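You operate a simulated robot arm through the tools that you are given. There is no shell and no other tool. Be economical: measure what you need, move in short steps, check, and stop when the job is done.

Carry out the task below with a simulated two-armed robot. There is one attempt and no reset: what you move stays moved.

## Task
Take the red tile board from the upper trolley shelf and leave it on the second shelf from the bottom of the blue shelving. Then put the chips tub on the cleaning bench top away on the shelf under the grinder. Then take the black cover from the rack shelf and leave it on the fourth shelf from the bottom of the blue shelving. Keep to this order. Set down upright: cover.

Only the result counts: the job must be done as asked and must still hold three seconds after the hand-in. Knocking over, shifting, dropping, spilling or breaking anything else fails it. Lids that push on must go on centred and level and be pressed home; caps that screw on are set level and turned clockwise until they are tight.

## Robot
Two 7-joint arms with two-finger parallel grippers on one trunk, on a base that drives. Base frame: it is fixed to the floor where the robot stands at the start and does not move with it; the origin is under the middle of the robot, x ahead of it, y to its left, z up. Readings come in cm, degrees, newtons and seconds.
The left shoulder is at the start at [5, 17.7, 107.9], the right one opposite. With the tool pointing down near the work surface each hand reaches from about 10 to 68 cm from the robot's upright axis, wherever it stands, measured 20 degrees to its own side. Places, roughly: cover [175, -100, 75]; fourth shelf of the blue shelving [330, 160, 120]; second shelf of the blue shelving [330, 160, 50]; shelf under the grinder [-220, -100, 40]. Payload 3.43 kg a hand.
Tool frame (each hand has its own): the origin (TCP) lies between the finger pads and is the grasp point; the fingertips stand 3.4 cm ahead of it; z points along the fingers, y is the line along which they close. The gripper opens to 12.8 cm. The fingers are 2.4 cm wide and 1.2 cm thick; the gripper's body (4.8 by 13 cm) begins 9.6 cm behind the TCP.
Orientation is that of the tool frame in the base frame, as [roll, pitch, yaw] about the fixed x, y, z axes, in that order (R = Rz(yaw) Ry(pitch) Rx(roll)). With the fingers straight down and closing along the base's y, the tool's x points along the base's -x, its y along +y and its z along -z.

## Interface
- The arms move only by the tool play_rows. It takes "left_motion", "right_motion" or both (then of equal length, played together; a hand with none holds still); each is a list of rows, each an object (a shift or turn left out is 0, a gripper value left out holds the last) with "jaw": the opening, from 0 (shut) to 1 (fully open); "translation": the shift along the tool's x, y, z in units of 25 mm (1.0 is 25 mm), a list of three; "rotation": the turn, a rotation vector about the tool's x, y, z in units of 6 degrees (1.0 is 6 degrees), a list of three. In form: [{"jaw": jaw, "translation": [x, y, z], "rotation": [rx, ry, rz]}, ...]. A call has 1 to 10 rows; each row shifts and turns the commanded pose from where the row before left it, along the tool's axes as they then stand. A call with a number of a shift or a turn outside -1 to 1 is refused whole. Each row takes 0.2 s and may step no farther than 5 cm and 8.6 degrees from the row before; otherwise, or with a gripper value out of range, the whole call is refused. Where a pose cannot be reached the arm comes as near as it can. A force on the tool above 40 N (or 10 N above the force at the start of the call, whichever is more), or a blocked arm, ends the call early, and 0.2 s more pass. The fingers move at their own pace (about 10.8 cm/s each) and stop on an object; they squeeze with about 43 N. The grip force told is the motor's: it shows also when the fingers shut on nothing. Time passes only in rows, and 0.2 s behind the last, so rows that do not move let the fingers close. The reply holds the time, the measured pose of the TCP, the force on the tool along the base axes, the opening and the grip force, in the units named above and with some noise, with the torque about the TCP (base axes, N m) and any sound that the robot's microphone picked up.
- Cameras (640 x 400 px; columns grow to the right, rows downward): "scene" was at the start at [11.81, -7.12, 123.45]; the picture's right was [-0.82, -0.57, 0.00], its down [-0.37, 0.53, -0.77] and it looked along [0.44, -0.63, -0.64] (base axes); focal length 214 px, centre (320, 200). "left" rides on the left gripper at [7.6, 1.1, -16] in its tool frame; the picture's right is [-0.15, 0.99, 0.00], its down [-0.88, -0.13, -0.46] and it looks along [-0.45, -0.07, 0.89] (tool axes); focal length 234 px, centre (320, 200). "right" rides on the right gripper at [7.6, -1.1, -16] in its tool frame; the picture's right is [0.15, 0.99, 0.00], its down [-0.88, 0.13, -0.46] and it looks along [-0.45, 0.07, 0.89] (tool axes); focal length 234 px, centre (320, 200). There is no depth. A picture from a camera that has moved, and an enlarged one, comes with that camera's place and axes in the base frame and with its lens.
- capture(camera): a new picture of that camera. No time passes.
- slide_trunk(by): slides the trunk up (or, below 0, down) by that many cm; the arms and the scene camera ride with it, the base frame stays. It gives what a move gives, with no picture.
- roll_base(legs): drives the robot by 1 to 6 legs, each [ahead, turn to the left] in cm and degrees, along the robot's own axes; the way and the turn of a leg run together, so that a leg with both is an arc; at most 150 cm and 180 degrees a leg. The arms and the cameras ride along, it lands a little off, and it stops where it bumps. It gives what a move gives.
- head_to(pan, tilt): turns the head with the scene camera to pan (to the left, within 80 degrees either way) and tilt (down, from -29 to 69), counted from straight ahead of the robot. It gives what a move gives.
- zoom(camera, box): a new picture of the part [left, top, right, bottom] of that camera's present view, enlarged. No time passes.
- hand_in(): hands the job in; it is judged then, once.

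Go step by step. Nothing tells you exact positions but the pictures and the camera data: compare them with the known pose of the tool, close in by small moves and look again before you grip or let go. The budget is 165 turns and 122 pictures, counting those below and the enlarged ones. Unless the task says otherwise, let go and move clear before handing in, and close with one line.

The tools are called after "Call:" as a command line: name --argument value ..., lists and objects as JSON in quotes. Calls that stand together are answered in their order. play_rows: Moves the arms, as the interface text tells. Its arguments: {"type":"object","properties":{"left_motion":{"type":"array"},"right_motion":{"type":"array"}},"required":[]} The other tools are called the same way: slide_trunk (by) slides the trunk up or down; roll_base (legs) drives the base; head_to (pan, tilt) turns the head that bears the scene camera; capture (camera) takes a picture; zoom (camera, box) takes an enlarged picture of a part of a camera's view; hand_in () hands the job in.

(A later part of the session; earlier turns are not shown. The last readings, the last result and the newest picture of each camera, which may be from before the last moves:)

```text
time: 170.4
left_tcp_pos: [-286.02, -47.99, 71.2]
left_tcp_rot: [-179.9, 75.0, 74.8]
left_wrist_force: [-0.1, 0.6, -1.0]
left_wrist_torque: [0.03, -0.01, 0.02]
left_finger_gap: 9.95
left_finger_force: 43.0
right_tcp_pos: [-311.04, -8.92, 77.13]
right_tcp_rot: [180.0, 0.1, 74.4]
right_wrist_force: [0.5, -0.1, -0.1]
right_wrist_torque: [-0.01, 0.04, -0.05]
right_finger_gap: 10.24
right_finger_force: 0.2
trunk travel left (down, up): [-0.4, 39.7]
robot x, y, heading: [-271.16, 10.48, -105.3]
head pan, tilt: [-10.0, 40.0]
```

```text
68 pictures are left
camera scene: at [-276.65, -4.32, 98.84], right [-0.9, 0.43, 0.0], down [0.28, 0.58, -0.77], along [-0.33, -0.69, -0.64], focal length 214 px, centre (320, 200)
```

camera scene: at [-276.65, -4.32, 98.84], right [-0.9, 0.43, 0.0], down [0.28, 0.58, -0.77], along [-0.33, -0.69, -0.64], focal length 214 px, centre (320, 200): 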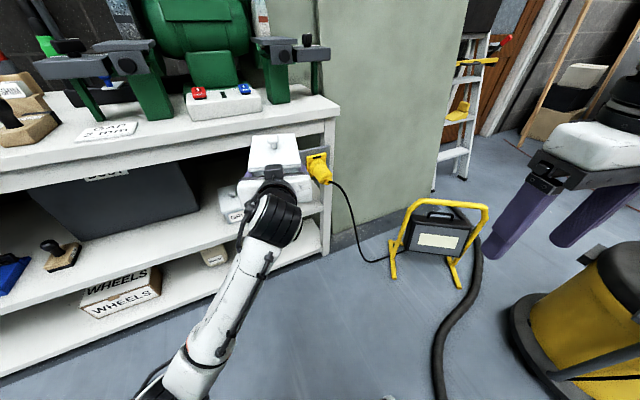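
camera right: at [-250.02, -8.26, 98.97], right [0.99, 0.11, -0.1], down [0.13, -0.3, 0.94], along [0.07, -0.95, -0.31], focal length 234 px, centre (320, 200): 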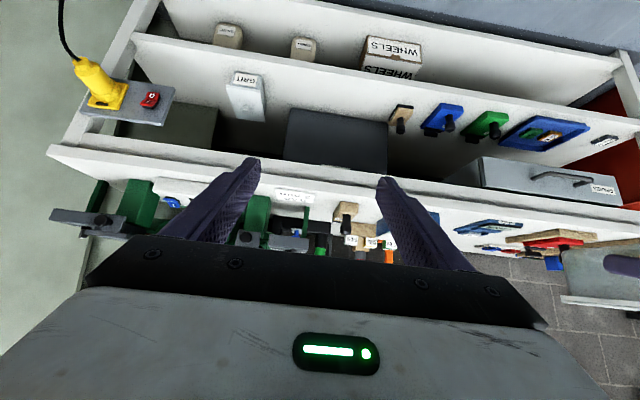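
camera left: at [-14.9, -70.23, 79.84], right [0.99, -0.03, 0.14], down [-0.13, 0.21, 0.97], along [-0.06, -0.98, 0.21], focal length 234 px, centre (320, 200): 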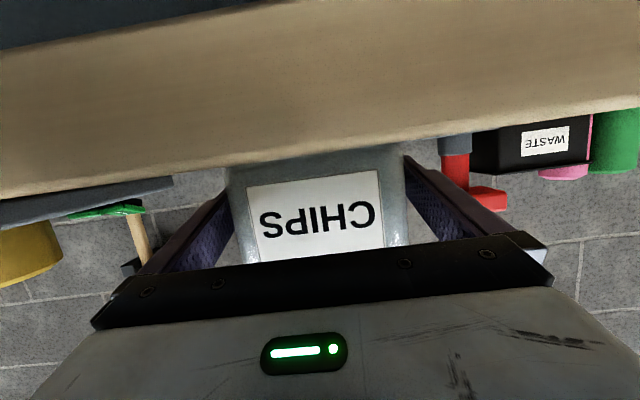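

Plug and cable hang at the bench's front leg (x≈-306), so I'll aim for x≈-293. I square the tub up and lower it in front of the shelf.

Call:
play_rows --left_motion '[{"rotation": [-0.82, 0, -0.22]}, {"rotation": [-0.82, 0, -0.22]}, {"rotation": [-0.82, 0, -0.22]}, {"translation": [0.95, 0, 0.255]}, {"translation": [0.95, 0, 0.255]}, {"translation": [0.95, 0, 0.255]}, {"translation": [0.95, 0, 0.255]}, {"translation": [0.95, 0, 0.255]}, {"translation": [0.95, 0, 0.255]}]'

Call:
play_rows --left_motion '[{"translation": [0.95, 0, 0.255]}, {"translation": [0.95, 0, 0.255]}, {"translation": [0.95, 0, 0.255]}, {"translation": [0.95, 0, 0.255]}, {}]'

Call:
capture --camera "left"

Call:
capture --camera "scene"

```text
time: 171.9
left_tcp_pos: [-285.32, -51.18, 70.94]
left_tcp_rot: [-169.0, 83.8, 101.9]
left_wrist_force: [0.9, 0.4, -0.6]
left_wrist_torque: [0.0, -0.02, 0.03]
left_finger_gap: 9.94
left_finger_force: 42.4
right_tcp_pos: [-311.05, -8.89, 76.94]
right_tcp_rot: [-180.0, -0.1, 74.5]
right_wrist_force: [0.4, -0.1, -0.8]
right_wrist_torque: [0.01, -0.02, 0.0]
right_finger_gap: 10.24
right_finger_force: 0.1
trunk travel left (down, up): [-0.4, 39.7]
robot x, y, heading: [-270.46, 9.9, -105.4]
head pan, tilt: [-10.0, 40.0]
stopped in row 7 (left hand): the arm was blocked; the commanded pose is now the measured one
```

```text
time: 173.1
left_tcp_pos: [-285.19, -53.64, 63.18]
left_tcp_rot: [-163.4, 86.0, 107.8]
left_wrist_force: [-0.1, 14.0, 3.5]
left_wrist_torque: [-0.32, 0.23, -0.69]
left_finger_gap: 9.94
left_finger_force: 42.8
right_tcp_pos: [-310.92, -8.69, 77.06]
right_tcp_rot: [179.9, 0.0, 74.5]
right_wrist_force: [0.5, -0.4, 0.8]
right_wrist_torque: [-0.01, 0.02, -0.02]
right_finger_gap: 10.24
right_finger_force: 0.0
trunk travel left (down, up): [-0.4, 39.7]
robot x, y, heading: [-271.18, 10.24, -105.3]
head pan, tilt: [-10.0, 40.0]
```

```text
67 pictures are left
camera left: at [-284.48, -37.03, 56.59], right [0.99, 0.01, 0.13], down [-0.12, 0.39, 0.91], along [-0.04, -0.92, 0.39], focal length 234 px, centre (320, 200)
```

left: 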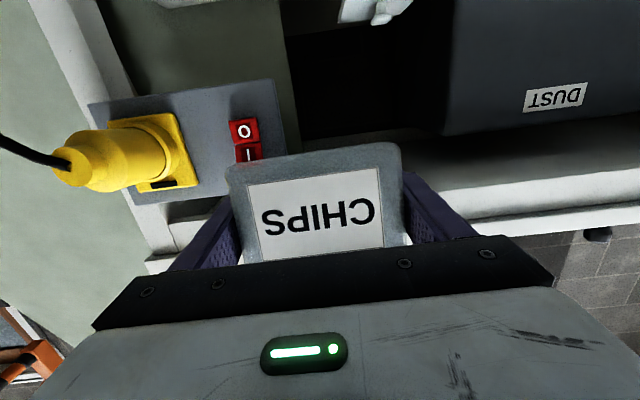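

```text
66 pictures are left
camera scene: at [-276.64, -4.21, 98.86], right [-0.9, 0.43, 0.0], down [0.28, 0.58, -0.77], along [-0.33, -0.69, -0.64], focal length 214 px, centre (320, 200)
```

scene: 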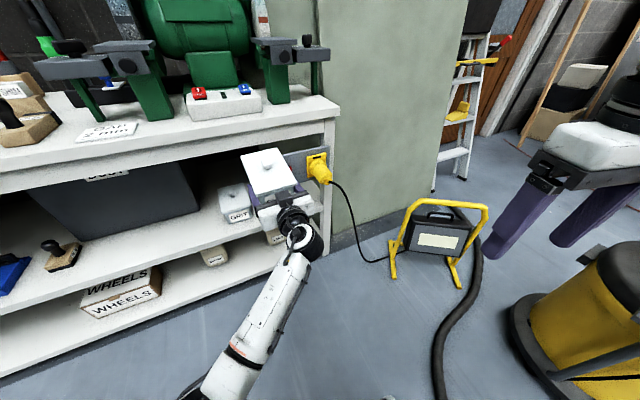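

The tub bumped the switch plate that hangs under the bench front (z≈55–66). I back off straight away and check the grip.

Call:
roll_base --legs '[[-14, 0]]'

Call:
capture --camera "scene"

Call:
capture --camera "left"

```text
time: 174.5
left_tcp_pos: [-281.18, -40.34, 62.65]
left_tcp_rot: [-168.5, 85.5, 103.0]
left_wrist_force: [0.4, 0.2, -0.3]
left_wrist_torque: [-0.01, 0.04, 0.0]
left_finger_gap: 9.97
left_finger_force: 43.3
right_tcp_pos: [-307.32, 4.5, 77.12]
right_tcp_rot: [-179.9, -0.1, 74.4]
right_wrist_force: [-0.2, -0.1, 0.2]
right_wrist_torque: [-0.03, 0.03, 0.02]
right_finger_gap: 10.26
right_finger_force: 0.1
trunk travel left (down, up): [-0.4, 39.7]
robot x, y, heading: [-267.21, 23.52, -105.4]
head pan, tilt: [-10.0, 40.0]
```

```text
65 pictures are left
camera scene: at [-272.95, 9.04, 98.83], right [-0.9, 0.43, 0.0], down [0.28, 0.58, -0.77], along [-0.33, -0.69, -0.64], focal length 214 px, centre (320, 200)
```

scene: 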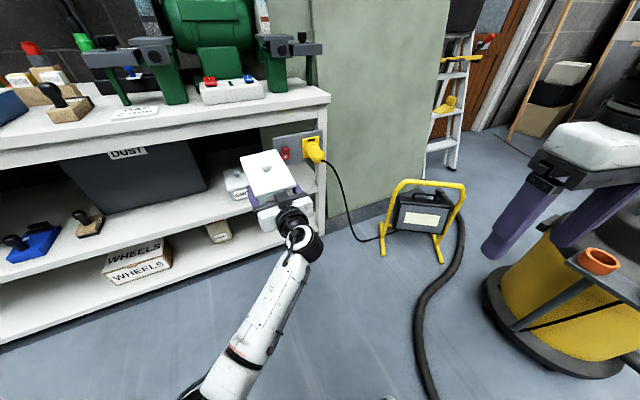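

```text
64 pictures are left
camera left: at [-280.53, -23.69, 56.18], right [0.99, 0.01, 0.13], down [-0.13, 0.38, 0.91], along [-0.04, -0.92, 0.38], focal length 234 px, centre (320, 200)
```

left: 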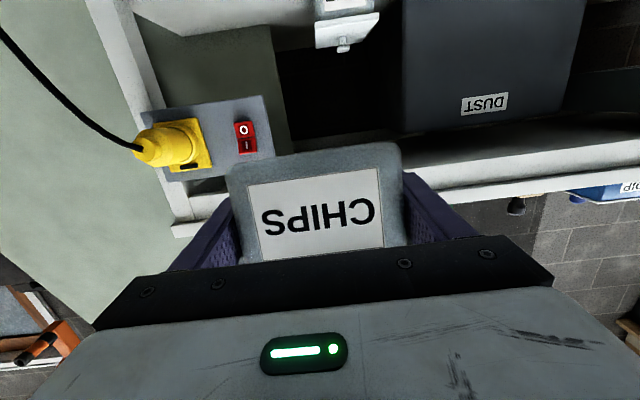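

The tub is still squarely held; the knock only pitched the hand up about 10°. I level it and lower well clear of the bench.

Call:
play_rows --left_motion '[{"rotation": [0, 0.9, 0]}, {"rotation": [0, 0.87, 0]}, {"translation": [0.95, 0, 0.255]}, {"translation": [0.95, 0, 0.255]}, {"translation": [0.95, 0, 0.255]}, {"translation": [0.95, 0, 0.255]}, {"translation": [0.95, 0, 0.255]}, {"translation": [0.95, 0, 0.255]}, {"translation": [0.95, 0, 0.255]}, {"translation": [0.95, 0, 0.255]}]'

Call:
capture --camera "left"

Call:
capture --camera "scene"

```text
time: 176.7
left_tcp_pos: [-281.22, -40.39, 42.52]
left_tcp_rot: [-177.7, 75.1, 93.6]
left_wrist_force: [-0.5, 0.6, -0.9]
left_wrist_torque: [0.03, 0.02, -0.02]
left_finger_gap: 9.93
left_finger_force: 42.6
right_tcp_pos: [-307.3, 4.48, 76.97]
right_tcp_rot: [-180.0, 0.0, 74.6]
right_wrist_force: [-0.1, 0.3, 0.0]
right_wrist_torque: [0.02, 0.01, 0.0]
right_finger_gap: 10.26
right_finger_force: 0.0
trunk travel left (down, up): [-0.4, 39.7]
robot x, y, heading: [-267.4, 23.45, -105.4]
head pan, tilt: [-10.0, 40.0]
```

```text
63 pictures are left
camera left: at [-280.47, -22.86, 39.29], right [0.99, -0.01, 0.13], down [-0.13, 0.21, 0.97], along [-0.04, -0.98, 0.21], focal length 234 px, centre (320, 200)
```

left: 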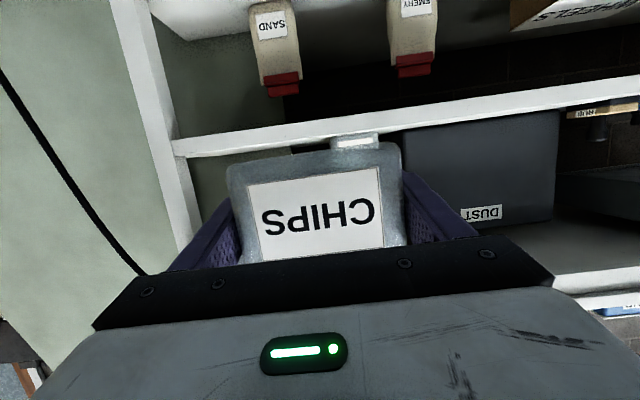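

```text
62 pictures are left
camera scene: at [-272.96, 9.06, 98.84], right [-0.9, 0.43, 0.0], down [0.28, 0.58, -0.77], along [-0.33, -0.69, -0.64], focal length 214 px, centre (320, 200)
```

scene: 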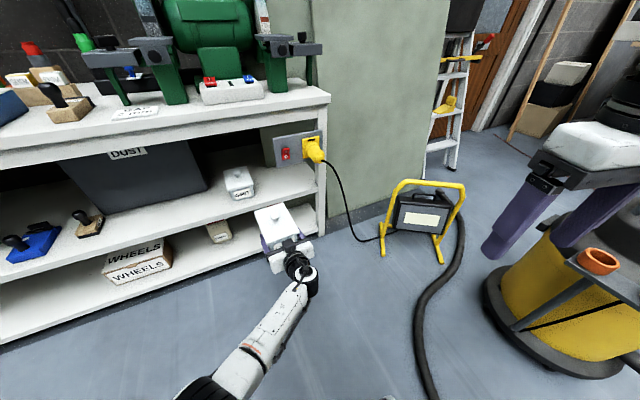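

Clear view: free strip between the leg (x≈-305) and GRIT (x≈-279), shelf top z≈37.5, and the plate is above. I raise 1 cm and drive in along the heading.

Call:
play_rows --left_motion '[{"translation": [-0.36, 0, -0.1]}, {}]'

Call:
roll_base --legs '[[18, 0]]'

Call:
capture --camera "left"

Call:
capture --camera "scene"

```text
time: 177.3
left_tcp_pos: [-281.4, -40.65, 44.23]
left_tcp_rot: [-176.5, 75.4, 95.0]
left_wrist_force: [-0.4, -0.7, -1.0]
left_wrist_torque: [0.05, 0.01, -0.02]
left_finger_gap: 9.94
left_finger_force: 42.1
right_tcp_pos: [-307.28, 4.55, 77.06]
right_tcp_rot: [-180.0, 0.0, 74.5]
right_wrist_force: [0.0, 0.2, -0.6]
right_wrist_torque: [-0.01, -0.02, 0.01]
right_finger_gap: 10.26
right_finger_force: 0.0
trunk travel left (down, up): [-0.4, 39.7]
robot x, y, heading: [-267.28, 23.35, -105.5]
head pan, tilt: [-10.0, 40.0]
```

```text
time: 178.8
left_tcp_pos: [-286.02, -57.97, 44.06]
left_tcp_rot: [-177.0, 75.3, 94.4]
left_wrist_force: [0.0, -0.1, -0.8]
left_wrist_torque: [0.01, 0.01, 0.02]
left_finger_gap: 9.95
left_finger_force: 43.6
right_tcp_pos: [-311.99, -12.84, 77.01]
right_tcp_rot: [-180.0, 0.0, 74.6]
right_wrist_force: [-0.1, -0.1, 0.2]
right_wrist_torque: [0.0, 0.01, 0.0]
right_finger_gap: 10.25
right_finger_force: 0.0
trunk travel left (down, up): [-0.4, 39.7]
robot x, y, heading: [-272.05, 6.4, -105.6]
head pan, tilt: [-10.0, 40.0]
```

```text
61 pictures are left
camera left: at [-285.37, -40.55, 40.65], right [0.99, -0.01, 0.13], down [-0.12, 0.21, 0.97], along [-0.04, -0.98, 0.21], focal length 234 px, centre (320, 200)
```

left: 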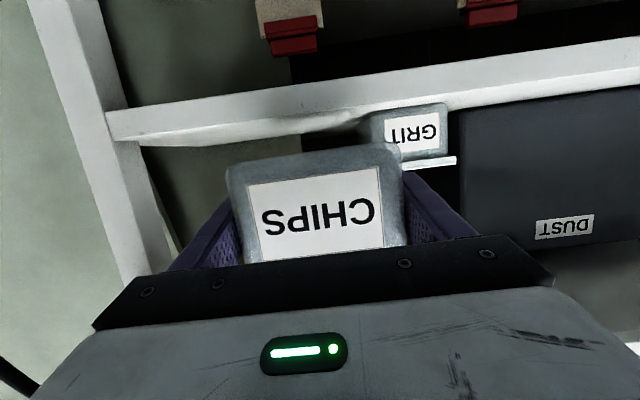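

```text
60 pictures are left
camera scene: at [-277.73, -8.32, 98.83], right [-0.9, 0.43, 0.0], down [0.28, 0.58, -0.77], along [-0.33, -0.69, -0.64], focal length 214 px, centre (320, 200)
```

scene: 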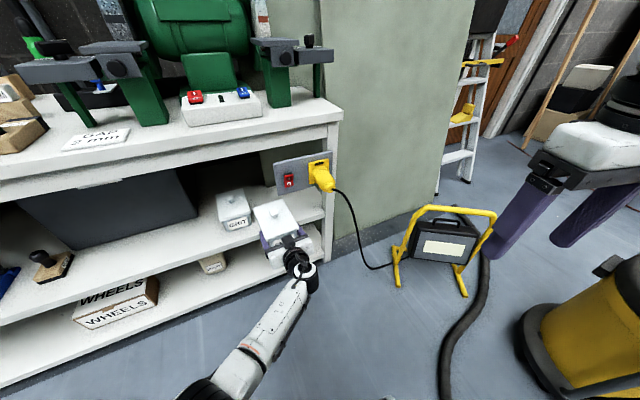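

I shift 2.5 cm away from GRIT, then continue in.

Call:
play_rows --left_motion '[{"translation": [0, -0.5, 0]}, {"translation": [0, -0.5, 0]}, {}]'

Call:
roll_base --legs '[[11, 0]]'

Call:
capture --camera "left"

Call:
zoom --camera "scene" --box '[190, 130, 350, 290]'

```text
time: 179.6
left_tcp_pos: [-287.03, -58.25, 42.65]
left_tcp_rot: [177.4, 74.9, 89.7]
left_wrist_force: [-0.1, 0.8, -1.5]
left_wrist_torque: [0.0, -0.02, -0.02]
left_finger_gap: 9.96
left_finger_force: 43.1
right_tcp_pos: [-312.04, -12.86, 76.95]
right_tcp_rot: [-180.0, -0.1, 74.6]
right_wrist_force: [-1.2, 0.2, -0.2]
right_wrist_torque: [0.03, 0.01, 0.02]
right_finger_gap: 10.26
right_finger_force: 0.0
trunk travel left (down, up): [-0.4, 39.7]
robot x, y, heading: [-272.14, 6.65, -105.5]
head pan, tilt: [-10.0, 40.0]
```

```text
time: 180.8
left_tcp_pos: [-289.75, -68.96, 43.14]
left_tcp_rot: [177.9, 75.2, 90.4]
left_wrist_force: [0.8, 0.7, -0.6]
left_wrist_torque: [0.03, 0.03, -0.01]
left_finger_gap: 9.9
left_finger_force: 43.1
right_tcp_pos: [-314.98, -23.53, 77.04]
right_tcp_rot: [-180.0, 0.0, 74.6]
right_wrist_force: [0.1, 0.4, 0.4]
right_wrist_torque: [-0.01, 0.02, 0.01]
right_finger_gap: 10.27
right_finger_force: 0.0
trunk travel left (down, up): [-0.4, 39.7]
robot x, y, heading: [-275.1, -3.98, -105.3]
head pan, tilt: [-10.0, 40.0]
```

```text
59 pictures are left
camera left: at [-289.23, -51.51, 39.72], right [0.99, 0.01, 0.15], down [-0.15, 0.21, 0.97], along [-0.03, -0.98, 0.21], focal length 234 px, centre (320, 200)
```

left: 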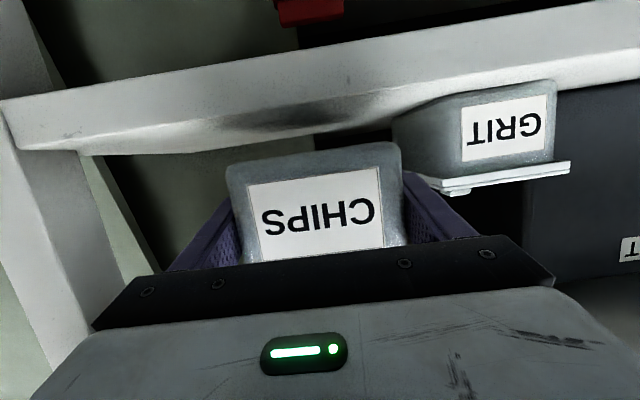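

```text
2.50 times, centred on (270, 210) of scene
camera zoom: at [-280.6, -18.8, 98.83], right [-0.9, 0.43, 0.0], down [0.28, 0.58, -0.77], along [-0.33, -0.69, -0.64], focal length 536 px, centre (445, 175)
```

zoom: 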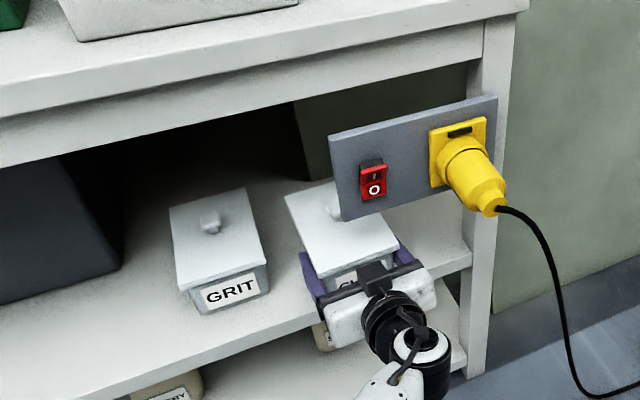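

Passing beneath the plate with clearance. 8 cm more.

Call:
roll_base --legs '[[8.5, 0]]'

Call:
capture --camera "left"

Call:
zoom --camera "scene" --box '[190, 130, 350, 290]'

```text
time: 181.8
left_tcp_pos: [-291.82, -77.23, 42.99]
left_tcp_rot: [177.2, 75.2, 89.8]
left_wrist_force: [-0.9, -0.4, -1.6]
left_wrist_torque: [0.01, 0.0, -0.02]
left_finger_gap: 9.94
left_finger_force: 42.9
right_tcp_pos: [-317.21, -31.59, 77.01]
right_tcp_rot: [-179.9, 0.1, 74.5]
right_wrist_force: [0.4, 0.3, 0.2]
right_wrist_torque: [0.0, -0.01, -0.01]
right_finger_gap: 10.23
right_finger_force: 0.1
trunk travel left (down, up): [-0.4, 39.7]
robot x, y, heading: [-277.6, -12.58, -105.4]
head pan, tilt: [-10.0, 40.0]
```

```text
57 pictures are left
camera left: at [-291.29, -59.74, 39.61], right [0.99, 0.01, 0.15], down [-0.15, 0.21, 0.97], along [-0.03, -0.98, 0.21], focal length 234 px, centre (320, 200)
```

left: 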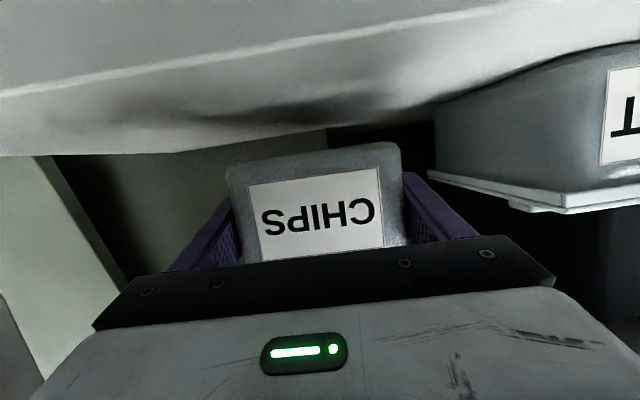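

```text
2.50 times, centred on (270, 210) of scene
camera zoom: at [-282.86, -26.97, 98.83], right [-0.9, 0.43, 0.0], down [0.28, 0.58, -0.77], along [-0.33, -0.69, -0.64], focal length 536 px, centre (445, 175)
```

zoom: 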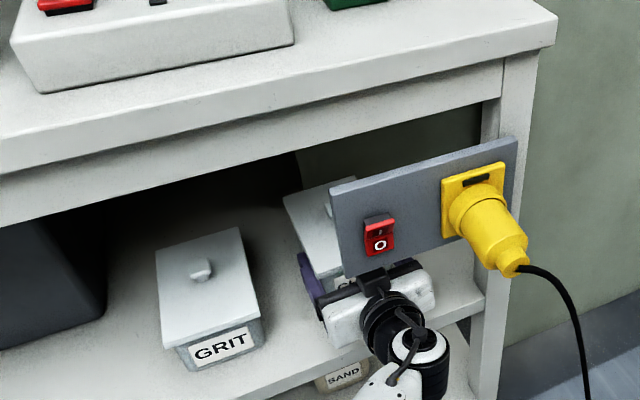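

Fully over the shelf. Lowering in small steps.

Call:
play_rows --left_motion '[{"translation": [0.12, 0, 0.032]}, {"translation": [0.12, 0, 0.032]}, {"translation": [0.12, 0, 0.032]}, {"translation": [0.12, 0, 0.032]}, {}]'

```text
time: 183.0
left_tcp_pos: [-290.68, -77.2, 40.72]
left_tcp_rot: [173.9, 74.8, 87.1]
left_wrist_force: [0.3, -0.2, -1.2]
left_wrist_torque: [0.01, -0.01, -0.04]
left_finger_gap: 9.97
left_finger_force: 42.4
right_tcp_pos: [-317.1, -31.51, 76.99]
right_tcp_rot: [179.9, 0.0, 74.5]
right_wrist_force: [0.2, -0.2, -0.3]
right_wrist_torque: [-0.01, -0.01, 0.06]
right_finger_gap: 10.28
right_finger_force: 0.1
trunk travel left (down, up): [-0.4, 39.7]
robot x, y, heading: [-277.32, -12.58, -105.2]
head pan, tilt: [-10.0, 40.0]
```

Call:
play_rows --left_motion '[{"translation": [0.06, 0, 0.016]}, {"translation": [0.06, 0, 0.016]}, {"translation": [0.06, 0, 0.016]}, {}]'

Call:
capture --camera "left"

```text
time: 184.0
left_tcp_pos: [-290.14, -77.53, 40.43]
left_tcp_rot: [172.0, 75.1, 85.5]
left_wrist_force: [-5.3, 6.6, 20.1]
left_wrist_torque: [0.79, 1.26, -0.15]
left_finger_gap: 9.97
left_finger_force: 43.0
right_tcp_pos: [-317.32, -31.44, 77.08]
right_tcp_rot: [-179.9, 0.1, 74.4]
right_wrist_force: [0.3, 0.9, -0.1]
right_wrist_torque: [0.02, -0.01, -0.01]
right_finger_gap: 10.21
right_finger_force: 0.0
trunk travel left (down, up): [-0.4, 39.7]
robot x, y, heading: [-277.26, -12.37, -105.2]
head pan, tilt: [-10.0, 40.0]
```

```text
55 pictures are left
camera left: at [-289.67, -60.04, 36.99], right [0.98, 0.02, 0.18], down [-0.18, 0.21, 0.96], along [-0.02, -0.98, 0.21], focal length 234 px, centre (320, 200)
```

left: 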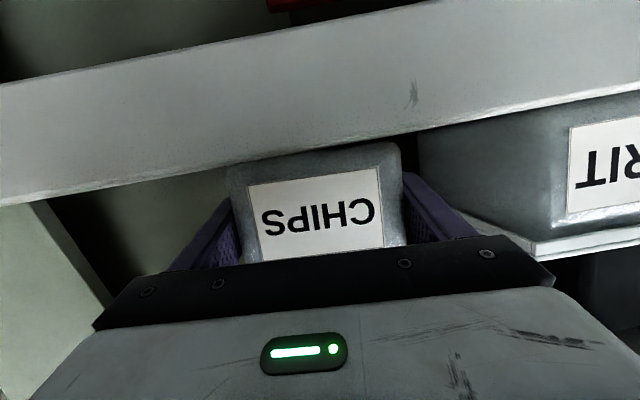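

Touching on the left-front corner because the hand has rolled ~2°. I level it before letting go.

Call:
play_rows --left_motion '[{"translation": [-0.06, 0, -0.016], "rotation": [0, 0, -0.35]}, {}, {}]'

```text
time: 184.8
left_tcp_pos: [-290.13, -77.73, 40.57]
left_tcp_rot: [-179.5, 75.2, 94.4]
left_wrist_force: [-0.8, 0.7, -1.8]
left_wrist_torque: [0.01, 0.01, -0.04]
left_finger_gap: 9.94
left_finger_force: 42.9
right_tcp_pos: [-317.26, -31.5, 76.97]
right_tcp_rot: [180.0, 0.0, 74.6]
right_wrist_force: [0.7, -1.0, -0.7]
right_wrist_torque: [0.04, -0.01, -0.06]
right_finger_gap: 10.22
right_finger_force: 0.1
trunk travel left (down, up): [-0.4, 39.7]
robot x, y, heading: [-277.45, -12.6, -105.3]
head pan, tilt: [-10.0, 40.0]
```

Call:
play_rows --left_motion '[{"translation": [0.05, 0, 0.013]}, {"translation": [0.05, 0, 0.013]}, {}]'

```text
time: 185.6
left_tcp_pos: [-289.72, -77.76, 40.17]
left_tcp_rot: [179.7, 75.2, 93.7]
left_wrist_force: [-0.5, 0.5, -0.2]
left_wrist_torque: [0.03, 0.0, 0.0]
left_finger_gap: 9.96
left_finger_force: 43.3
right_tcp_pos: [-317.17, -31.56, 77.03]
right_tcp_rot: [-179.9, 0.0, 74.5]
right_wrist_force: [0.0, 0.1, -0.7]
right_wrist_torque: [-0.03, 0.0, 0.01]
right_finger_gap: 10.25
right_finger_force: 0.0
trunk travel left (down, up): [-0.4, 39.7]
robot x, y, heading: [-277.5, -12.6, -105.3]
head pan, tilt: [-10.0, 40.0]
```

Call:
play_rows --left_motion '[{"translation": [0.05, 0, 0.013]}, {"translation": [0.05, 0, 0.013]}, {}]'

```text
time: 186.4
left_tcp_pos: [-289.48, -78.01, 40.23]
left_tcp_rot: [178.9, 75.8, 93.2]
left_wrist_force: [-9.9, 5.9, 26.4]
left_wrist_torque: [1.54, 0.78, 0.3]
left_finger_gap: 9.96
left_finger_force: 43.4
right_tcp_pos: [-317.22, -31.37, 77.11]
right_tcp_rot: [-180.0, 0.1, 74.5]
right_wrist_force: [-0.4, -0.6, 0.5]
right_wrist_torque: [-0.01, -0.04, 0.0]
right_finger_gap: 10.25
right_finger_force: 0.1
trunk travel left (down, up): [-0.4, 39.7]
robot x, y, heading: [-277.51, -12.78, -105.1]
head pan, tilt: [-10.0, 40.0]
```

Contact at z≈40.2. I ease the pressure and open just enough to release.

Call:
play_rows --left_motion '[{"translation": [-0.05, 0, -0.013], "rotation": [0, 0.1, 0]}, {}, {"jaw": 0.84}, {"jaw": 0.84}, {"jaw": 0.84}, {}]'

Call:
capture --camera "left"

Call:
zoom --camera "scene" --box '[190, 130, 350, 290]'

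```text
time: 187.8
left_tcp_pos: [-290.13, -77.98, 40.59]
left_tcp_rot: [-179.4, 75.0, 94.6]
left_wrist_force: [-0.1, 0.4, 0.9]
left_wrist_torque: [0.0, 0.03, -0.03]
left_finger_gap: 10.74
left_finger_force: 0.1
right_tcp_pos: [-317.22, -31.42, 77.01]
right_tcp_rot: [179.9, -0.1, 74.5]
right_wrist_force: [-0.3, -0.2, 0.3]
right_wrist_torque: [-0.01, -0.02, -0.02]
right_finger_gap: 10.21
right_finger_force: 0.1
trunk travel left (down, up): [-0.4, 39.7]
robot x, y, heading: [-277.07, -12.54, -105.3]
head pan, tilt: [-10.0, 40.0]
```

```text
54 pictures are left
camera left: at [-290.07, -60.48, 37.31], right [0.99, 0.03, 0.14], down [-0.14, 0.2, 0.97], along [0.0, -0.98, 0.2], focal length 234 px, centre (320, 200)
```

left: 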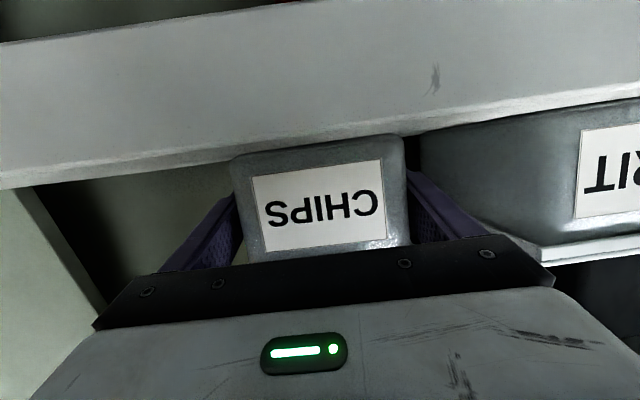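

```text
2.50 times, centred on (270, 210) of scene
camera zoom: at [-282.86, -26.97, 98.83], right [-0.9, 0.43, 0.0], down [0.28, 0.58, -0.77], along [-0.33, -0.69, -0.64], focal length 536 px, centre (445, 175)
```

zoom: 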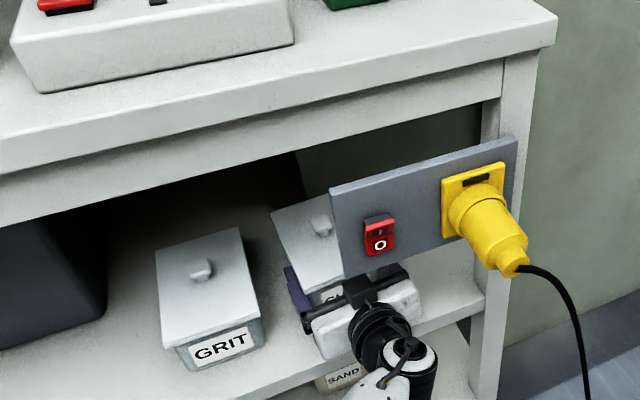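

The tub rests on the shelf. I open slightly more and withdraw the hand straight back along its axis.

Call:
play_rows --left_motion '[{"jaw": 0.93}, {"jaw": 0.93, "translation": [0, 0, -0.3]}, {"translation": [0, 0, -0.5]}, {"translation": [0, 0, -0.6]}]'

Call:
capture --camera "left"

```text
time: 188.8
left_tcp_pos: [-292.03, -73.8, 42.05]
left_tcp_rot: [-175.0, 74.5, 97.9]
left_wrist_force: [-0.8, 0.2, 0.8]
left_wrist_torque: [0.02, 0.02, 0.03]
left_finger_gap: 11.94
left_finger_force: 0.1
right_tcp_pos: [-317.31, -31.47, 77.07]
right_tcp_rot: [180.0, -0.1, 74.5]
right_wrist_force: [0.3, -0.4, 0.0]
right_wrist_torque: [-0.01, -0.01, -0.02]
right_finger_gap: 10.26
right_finger_force: 0.1
trunk travel left (down, up): [-0.4, 39.7]
robot x, y, heading: [-277.32, -12.56, -105.4]
head pan, tilt: [-10.0, 40.0]
```

```text
52 pictures are left
camera left: at [-291.78, -56.3, 38.83], right [0.99, 0.01, 0.12], down [-0.12, 0.2, 0.97], along [-0.01, -0.98, 0.2], focal length 234 px, centre (320, 200)
```

left: 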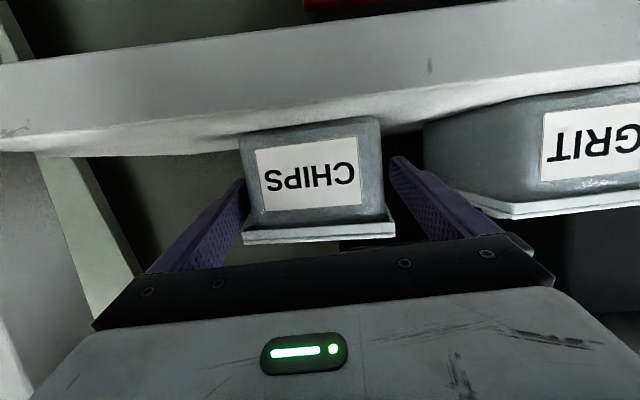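

Call:
play_rows --left_motion '[{"translation": [0, 0.1, -0.5]}, {"translation": [0, 0.1, -0.5]}, {"translation": [0, 0, -0.5]}, {"translation": [0, 0, -0.5]}]'

Call:
capture --camera "left"

```text
time: 190.0
left_tcp_pos: [-291.42, -72.8, 48.35]
left_tcp_rot: [-168.5, 79.9, 104.8]
left_wrist_force: [-0.5, 0.0, 0.7]
left_wrist_torque: [0.03, -0.01, 0.0]
left_finger_gap: 11.87
left_finger_force: 0.1
right_tcp_pos: [-317.28, -31.22, 77.14]
right_tcp_rot: [179.9, 0.2, 74.4]
right_wrist_force: [0.3, -0.2, 0.1]
right_wrist_torque: [-0.01, 0.0, 0.01]
right_finger_gap: 10.23
right_finger_force: 0.1
trunk travel left (down, up): [-0.4, 39.7]
robot x, y, heading: [-277.29, -12.68, -105.7]
head pan, tilt: [-10.0, 40.0]
stopped in row 4 (left hand): the arm was blocked; the commanded pose is now the measured one
```

```text
51 pictures are left
camera left: at [-291.39, -55.68, 43.42], right [0.99, 0.04, 0.11], down [-0.12, 0.29, 0.95], along [0.0, -0.96, 0.29], focal length 234 px, centre (320, 200)
```

left: 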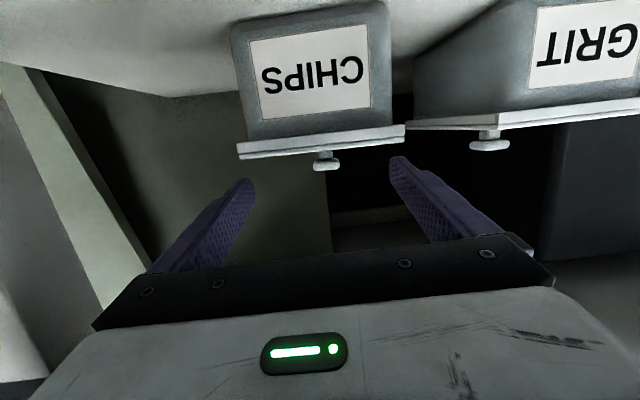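

The hand came up by itself to z≈48 (arm limit), now above the lid without force. Checking surroundings before backing out.

Call:
capture --camera "scene"

```text
50 pictures are left
camera scene: at [-282.9, -26.65, 99.02], right [-0.9, 0.43, 0.0], down [0.28, 0.58, -0.77], along [-0.33, -0.7, -0.64], focal length 214 px, centre (320, 200)
```

scene: 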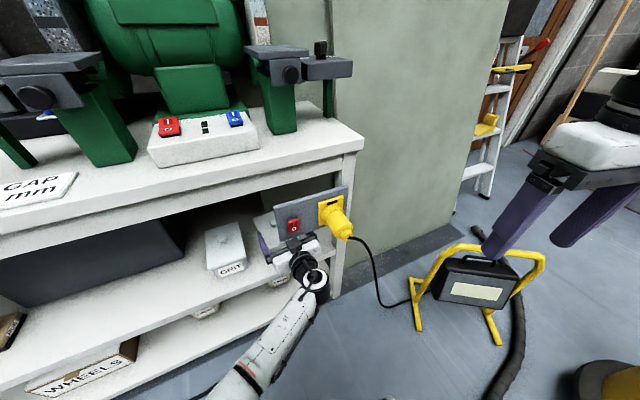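

Call:
roll_base --legs '[[-25, 0]]'

Call:
capture --camera "scene"

Call:
zoom --camera "left" --box '[100, 0, 540, 275]'

```text
time: 191.9
left_tcp_pos: [-284.96, -48.77, 48.64]
left_tcp_rot: [-167.5, 80.1, 105.8]
left_wrist_force: [0.3, -0.3, 0.2]
left_wrist_torque: [0.0, -0.01, -0.04]
left_finger_gap: 11.89
left_finger_force: 0.1
right_tcp_pos: [-310.71, -7.2, 77.15]
right_tcp_rot: [179.9, 0.3, 74.5]
right_wrist_force: [-0.8, 0.7, 0.6]
right_wrist_torque: [0.0, 0.0, -0.01]
right_finger_gap: 10.26
right_finger_force: 0.1
trunk travel left (down, up): [-0.4, 39.7]
robot x, y, heading: [-270.7, 11.44, -105.5]
head pan, tilt: [-10.0, 40.0]
```

```text
49 pictures are left
camera scene: at [-276.3, -2.54, 98.96], right [-0.9, 0.43, 0.0], down [0.28, 0.58, -0.77], along [-0.33, -0.7, -0.64], focal length 214 px, centre (320, 200)
```

scene: 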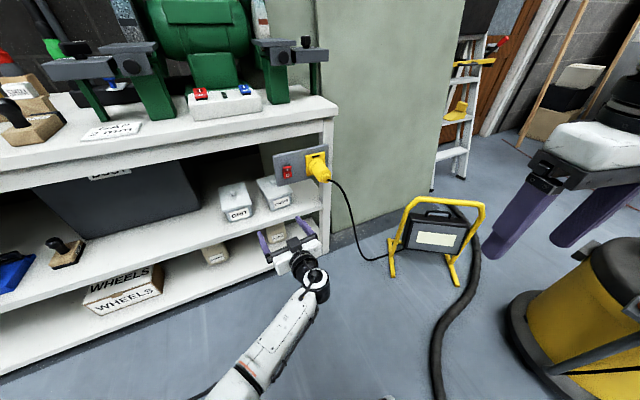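

```text
1.45 times, centred on (320, 138) of left
camera zoom: at [-284.95, -31.69, 43.57], right [0.99, 0.04, 0.11], down [-0.11, 0.29, 0.95], along [0.0, -0.95, 0.3], focal length 341 px, centre (320, 291)
```

zoom: 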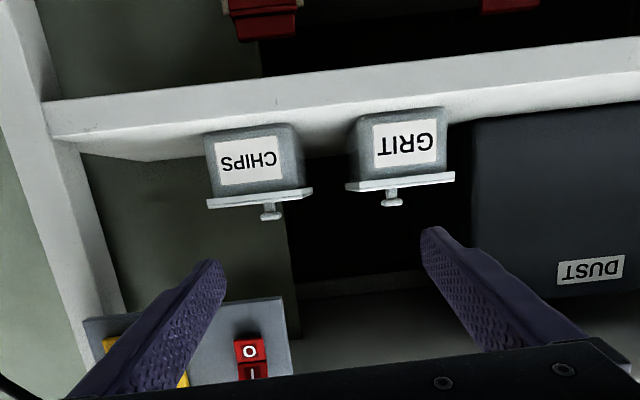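

The CHIPS tub stands neatly beside GRIT. Next the cover: I raise the trunk, drive back along the known route and on past the trolley to the rack.

Call:
slide_trunk --by 32

Call:
play_rows --left_motion '[{"translation": [0, 0.7, 0]}, {"translation": [0, 0.7, 0]}, {"translation": [0, 0.7, 0]}, {"translation": [0, 0.7, 0]}, {"translation": [0, 0.7, 0]}, {"translation": [0, 0.7, 0]}, {"translation": [-0.8, 0.7, 0]}, {"translation": [-0.8, 0.7, 0]}]'

Call:
roll_base --legs '[[0, 105.5], [150, 0], [79, 0], [0, 62], [74, 0], [0, -62]]'

Call:
head_to --pan -40 --tilt 25

Call:
capture --camera "scene"

```text
time: 195.0
left_tcp_pos: [-284.88, -48.99, 80.05]
left_tcp_rot: [-167.8, 79.7, 105.5]
left_wrist_force: [-0.6, 0.9, 0.1]
left_wrist_torque: [-0.03, -0.01, 0.01]
left_finger_gap: 11.89
left_finger_force: 0.0
right_tcp_pos: [-310.61, -7.47, 109.13]
right_tcp_rot: [179.9, -0.1, 74.4]
right_wrist_force: [0.3, 0.6, 0.3]
right_wrist_torque: [0.02, 0.03, 0.0]
right_finger_gap: 10.23
right_finger_force: 0.2
trunk travel left (down, up): [-32.4, 7.7]
robot x, y, heading: [-270.81, 11.81, -105.7]
head pan, tilt: [-10.0, 40.0]
```

```text
time: 196.8
left_tcp_pos: [-270.53, -49.51, 84.4]
left_tcp_rot: [-167.9, 80.9, 105.7]
left_wrist_force: [0.4, -0.3, -0.1]
left_wrist_torque: [0.06, 0.0, 0.02]
left_finger_gap: 11.89
left_finger_force: 0.1
right_tcp_pos: [-310.55, -7.42, 108.97]
right_tcp_rot: [180.0, 0.0, 74.4]
right_wrist_force: [0.5, 0.5, 1.0]
right_wrist_torque: [-0.01, 0.0, 0.02]
right_finger_gap: 10.26
right_finger_force: 0.1
trunk travel left (down, up): [-32.4, 7.7]
robot x, y, heading: [-270.88, 11.73, -105.6]
head pan, tilt: [-10.0, 40.0]
```

```text
time: 221.7
left_tcp_pos: [51.34, 100.81, 83.59]
left_tcp_rot: [-171.8, 80.3, -150.7]
left_wrist_force: [-0.1, 0.2, 0.1]
left_wrist_torque: [-0.02, 0.0, -0.01]
left_finger_gap: 11.89
left_finger_force: 0.0
right_tcp_pos: [23.73, 49.85, 108.98]
right_tcp_rot: [-179.9, -0.1, -178.0]
right_wrist_force: [0.4, 0.0, -0.4]
right_wrist_torque: [-0.04, -0.01, 0.02]
right_finger_gap: 10.2
right_finger_force: 0.1
trunk travel left (down, up): [-32.4, 7.7]
robot x, y, heading: [-6.1, 82.55, 2.0]
head pan, tilt: [-10.0, 40.0]
```

```text
time: 222.6
left_tcp_pos: [51.21, 100.96, 83.6]
left_tcp_rot: [-172.0, 80.5, -151.0]
left_wrist_force: [-0.4, -0.4, 0.0]
left_wrist_torque: [0.03, 0.04, 0.0]
left_finger_gap: 11.9
left_finger_force: 0.1
right_tcp_pos: [23.85, 49.91, 109.05]
right_tcp_rot: [180.0, 0.0, -178.0]
right_wrist_force: [-0.6, -0.8, 0.3]
right_wrist_torque: [0.06, -0.01, 0.03]
right_finger_gap: 10.23
right_finger_force: 0.1
trunk travel left (down, up): [-32.4, 7.7]
robot x, y, heading: [-6.61, 81.48, 2.3]
head pan, tilt: [-40.0, 25.0]
```

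```text
47 pictures are left
camera scene: at [7.73, 76.65, 133.16], right [-0.61, -0.79, 0.0], down [-0.33, 0.26, -0.91], along [0.72, -0.56, -0.42], focal length 214 px, centre (320, 200)
```

scene: 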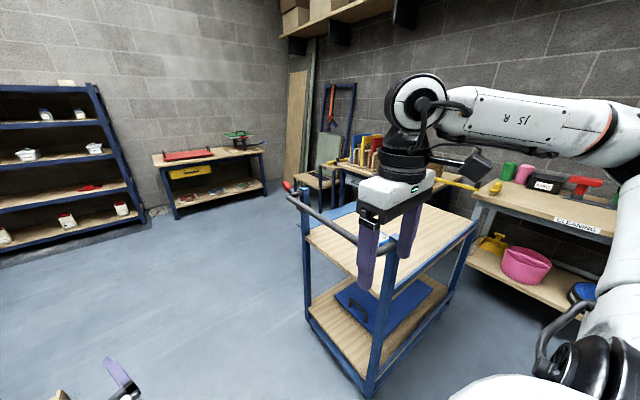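

Call:
roll_base --legs '[[0, -2.3], [150, 0], [30, 0], [0, -90], [55, 0]]'

Call:
head_to --pan 0 --tilt 30

Call:
capture --camera "scene"

```text
time: 238.7
left_tcp_pos: [188.29, -33.07, 83.5]
left_tcp_rot: [-172.3, 80.5, 116.1]
left_wrist_force: [-0.7, -0.2, -0.8]
left_wrist_torque: [0.03, -0.01, 0.01]
left_finger_gap: 11.91
left_finger_force: 0.1
right_tcp_pos: [138.75, -3.03, 109.1]
right_tcp_rot: [-179.9, -0.1, 89.1]
right_wrist_force: [-0.3, 0.2, 0.1]
right_wrist_torque: [0.02, 0.02, -0.01]
right_finger_gap: 10.25
right_finger_force: 0.0
trunk travel left (down, up): [-32.4, 7.7]
robot x, y, heading: [172.65, 25.36, -90.8]
head pan, tilt: [-40.0, 25.0]
```

```text
time: 239.8
left_tcp_pos: [188.43, -33.02, 83.57]
left_tcp_rot: [-172.2, 80.6, 115.9]
left_wrist_force: [-0.4, 0.1, 0.3]
left_wrist_torque: [0.02, -0.01, 0.02]
left_finger_gap: 11.9
left_finger_force: 0.0
right_tcp_pos: [138.85, -3.11, 109.1]
right_tcp_rot: [-179.9, -0.2, 89.2]
right_wrist_force: [-0.6, 0.0, 0.0]
right_wrist_torque: [-0.01, -0.04, -0.03]
right_finger_gap: 10.24
right_finger_force: 0.2
trunk travel left (down, up): [-32.4, 7.7]
robot x, y, heading: [172.37, 25.0, -90.7]
head pan, tilt: [0.0, 30.0]
```

```text
46 pictures are left
camera scene: at [172.27, 9.33, 132.37], right [-1.0, 0.01, 0.0], down [0.01, 0.5, -0.87], along [-0.01, -0.87, -0.5], focal length 214 px, centre (320, 200)
```

scene: 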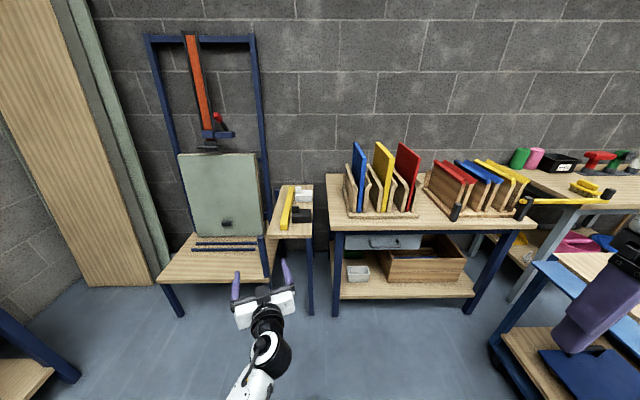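

Call:
zoom --camera "scene" --box '[260, 175, 340, 235]'

Call:
zoom --camera "scene" --box '[330, 130, 550, 270]'

```text
6.67 times, centred on (300, 205) of scene
camera zoom: at [172.27, 9.33, 132.37], right [-1.0, 0.01, 0.0], down [0.01, 0.5, -0.87], along [-0.01, -0.87, -0.5], focal length 1430 px, centre (453, 167)
```

zoom: 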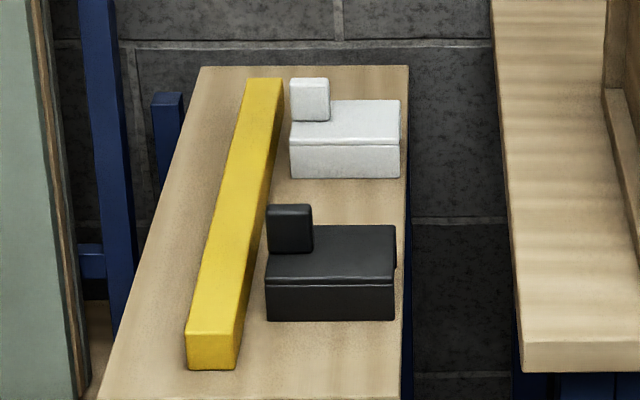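

```text
2.86 times, centred on (440, 200) of scene
camera zoom: at [172.27, 9.33, 132.37], right [-1.0, 0.01, 0.0], down [0.01, 0.5, -0.87], along [-0.01, -0.87, -0.5], focal length 613 px, centre (-23, 200)
```

zoom: 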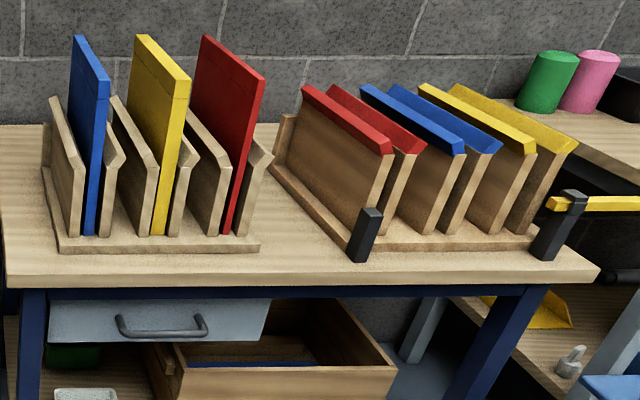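

The black cover (a box about 10×9×4 cm with a tab on top) stands on the narrow shelf next to a yellow bar. I'll use the right hand at 45° on the tab; first I fold the left arm upright and back.

Call:
play_rows --left_motion '[{"rotation": [0, 1, 0]}, {"rotation": [0, 1, 0]}, {"rotation": [0, 1, 0]}, {"rotation": [0, 1, 0]}, {"rotation": [0, 1, 0]}, {"rotation": [0, 1, 0]}, {"rotation": [0, 1, 0]}, {"rotation": [0, 1, 0]}, {"rotation": [0, 1, 0]}, {"rotation": [0, 1, 0]}]'

Call:
play_rows --left_motion '[{"rotation": [0, 1, 0]}, {"rotation": [0, 1, 0]}, {"rotation": [0, 1, 0]}, {"translation": [1, 0, -1]}, {"translation": [1, 0, -1]}, {"translation": [1, 0, -1]}, {"translation": [1, 0, -1]}, {"translation": [1, 0, -1]}, {"translation": [1, 0, -1]}, {"translation": [1, 0, -0.8]}]' --right_motion '[{"translation": [-1, 0.3, 0.3]}, {"translation": [-1, 0.3, 0.3]}, {"translation": [-1, 0.3, 0.3]}, {"translation": [-1, 0.3, 0.3]}, {"translation": [-1, 0.3, 0.3]}, {"translation": [-1, 0.3, 0.3]}, {"translation": [-1, 0.3, 0.3]}, {"translation": [-1, 0.3, 0.3]}, {"translation": [-1, 0.3, 0.3]}, {"translation": [-1, 0.3, 0.3]}]'

Call:
play_rows --left_motion '[{"translation": [1, 0, -0.2]}, {"translation": [1, 0, -0.2]}, {}, {}, {}, {}, {}, {}, {}]' --right_motion '[{"rotation": [0, -1, 0], "jaw": 0.8}, {"rotation": [0, -1, 0]}, {"rotation": [0, -1, 0]}, {"rotation": [0, -1, 0]}, {"rotation": [0, -1, 0]}, {"rotation": [0, -1, 0]}, {"rotation": [0, -1, 0]}, {"rotation": [0, -0.5, 0]}, {}]'

Call:
capture --camera "scene"

```text
time: 240.9
left_tcp_pos: [194.56, -33.14, 82.42]
left_tcp_rot: [166.9, 57.5, 98.8]
left_wrist_force: [-0.9, -0.1, 0.2]
left_wrist_torque: [0.03, 0.0, -0.01]
left_finger_gap: 11.94
left_finger_force: 0.1
right_tcp_pos: [138.74, -3.09, 108.96]
right_tcp_rot: [-179.9, -0.1, 89.1]
right_wrist_force: [0.8, 1.0, 0.5]
right_wrist_torque: [-0.01, -0.01, 0.0]
right_finger_gap: 10.25
right_finger_force: 0.1
trunk travel left (down, up): [-32.4, 7.7]
robot x, y, heading: [172.78, 25.05, -90.8]
head pan, tilt: [0.0, 30.0]
stopped in row 5 (left hand): the arm was blocked; the commanded pose is now the measured one
```

```text
time: 242.3
left_tcp_pos: [194.51, -29.39, 92.27]
left_tcp_rot: [168.5, 51.7, 103.7]
left_wrist_force: [-1.2, 0.1, 0.3]
left_wrist_torque: [0.0, -0.03, 0.0]
left_finger_gap: 11.89
left_finger_force: 0.1
right_tcp_pos: [142.71, -17.62, 104.72]
right_tcp_rot: [179.9, 0.1, 89.2]
right_wrist_force: [-1.7, 0.2, 0.8]
right_wrist_torque: [0.01, 0.0, -0.04]
right_finger_gap: 10.24
right_finger_force: 0.1
trunk travel left (down, up): [-32.4, 7.7]
robot x, y, heading: [172.94, 25.49, -90.7]
head pan, tilt: [0.0, 30.0]
stopped in row 7 (left hand): the arm was blocked; the commanded pose is now the measured one
```

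```text
time: 242.9
left_tcp_pos: [195.34, -29.9, 97.82]
left_tcp_rot: [168.7, 62.7, 104.7]
left_wrist_force: [-0.4, -0.9, 1.1]
left_wrist_torque: [0.01, 0.01, 0.02]
left_finger_gap: 11.92
left_finger_force: 0.0
right_tcp_pos: [142.98, -17.68, 104.52]
right_tcp_rot: [-180.0, 12.4, 89.2]
right_wrist_force: [-0.2, -0.7, 0.5]
right_wrist_torque: [-0.01, 0.02, 0.02]
right_finger_gap: 10.28
right_finger_force: 0.0
trunk travel left (down, up): [-32.4, 7.7]
robot x, y, heading: [172.68, 25.36, -90.8]
head pan, tilt: [0.0, 30.0]
stopped in row 3 (left hand): the arm was blocked; the commanded pose is now the measured one
```

```text
43 pictures are left
camera scene: at [172.28, 9.32, 132.37], right [-1.0, 0.01, 0.0], down [0.01, 0.5, -0.87], along [-0.01, -0.87, -0.5], focal length 214 px, centre (320, 200)
```

scene: 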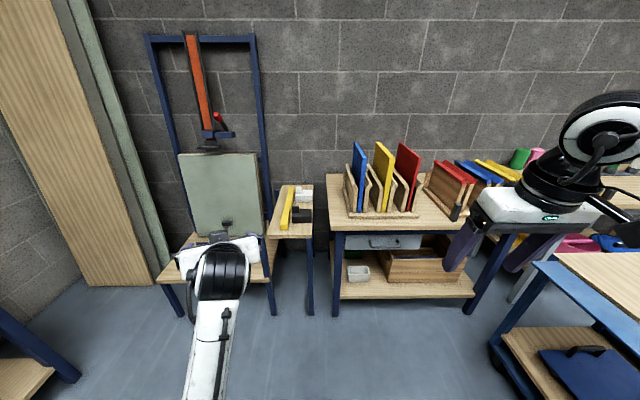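

The left arm is in a low-elbow posture that limits its folding. I raise it first and then rotate it down.

Call:
play_rows --left_motion '[{"translation": [-0.85, 0, -0.4]}, {"translation": [-0.85, 0, -0.4]}, {"translation": [-0.85, 0, -0.4]}, {"translation": [-0.85, 0, -0.4]}, {"translation": [-0.85, 0, -0.4]}, {"translation": [-0.85, 0, -0.4]}]'

Call:
play_rows --left_motion '[{"rotation": [0, 0.8, 0]}, {"rotation": [0, 0.8, 0]}, {"rotation": [0, 0.8, 0]}, {"rotation": [0, 0.8, 0]}]'

Call:
capture --camera "scene"

```text
time: 244.5
left_tcp_pos: [196.74, -30.54, 108.53]
left_tcp_rot: [159.5, 59.8, 99.4]
left_wrist_force: [0.6, 0.9, -0.3]
left_wrist_torque: [0.01, 0.03, -0.02]
left_finger_gap: 11.89
left_finger_force: 0.1
right_tcp_pos: [142.86, -17.61, 104.63]
right_tcp_rot: [-179.9, 12.3, 89.2]
right_wrist_force: [0.5, -0.6, 0.1]
right_wrist_torque: [0.04, 0.03, 0.03]
right_finger_gap: 10.22
right_finger_force: 0.1
trunk travel left (down, up): [-32.4, 7.7]
robot x, y, heading: [172.61, 25.16, -90.7]
head pan, tilt: [0.0, 30.0]
stopped in row 6 (left hand): the arm was blocked; the commanded pose is now the measured one
```

```text
time: 245.3
left_tcp_pos: [199.24, -28.3, 99.53]
left_tcp_rot: [157.1, 38.5, 102.8]
left_wrist_force: [-0.1, 0.1, 0.8]
left_wrist_torque: [0.0, 0.0, 0.01]
left_finger_gap: 11.92
left_finger_force: 0.0
right_tcp_pos: [142.86, -17.58, 104.6]
right_tcp_rot: [-180.0, 12.2, 89.2]
right_wrist_force: [-0.2, 0.1, -0.8]
right_wrist_torque: [0.01, -0.02, -0.02]
right_finger_gap: 10.24
right_finger_force: 0.1
trunk travel left (down, up): [-32.4, 7.7]
robot x, y, heading: [172.56, 25.46, -90.7]
head pan, tilt: [0.0, 30.0]
stopped in row 3 (left hand): the arm was blocked; the commanded pose is now the measured one
```

```text
42 pictures are left
camera scene: at [172.29, 9.33, 132.37], right [-1.0, 0.01, 0.0], down [0.01, 0.5, -0.87], along [-0.01, -0.87, -0.5], focal length 214 px, centre (320, 200)
```

scene: 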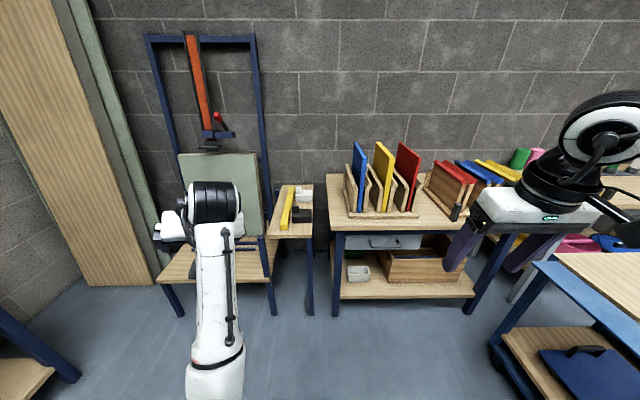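

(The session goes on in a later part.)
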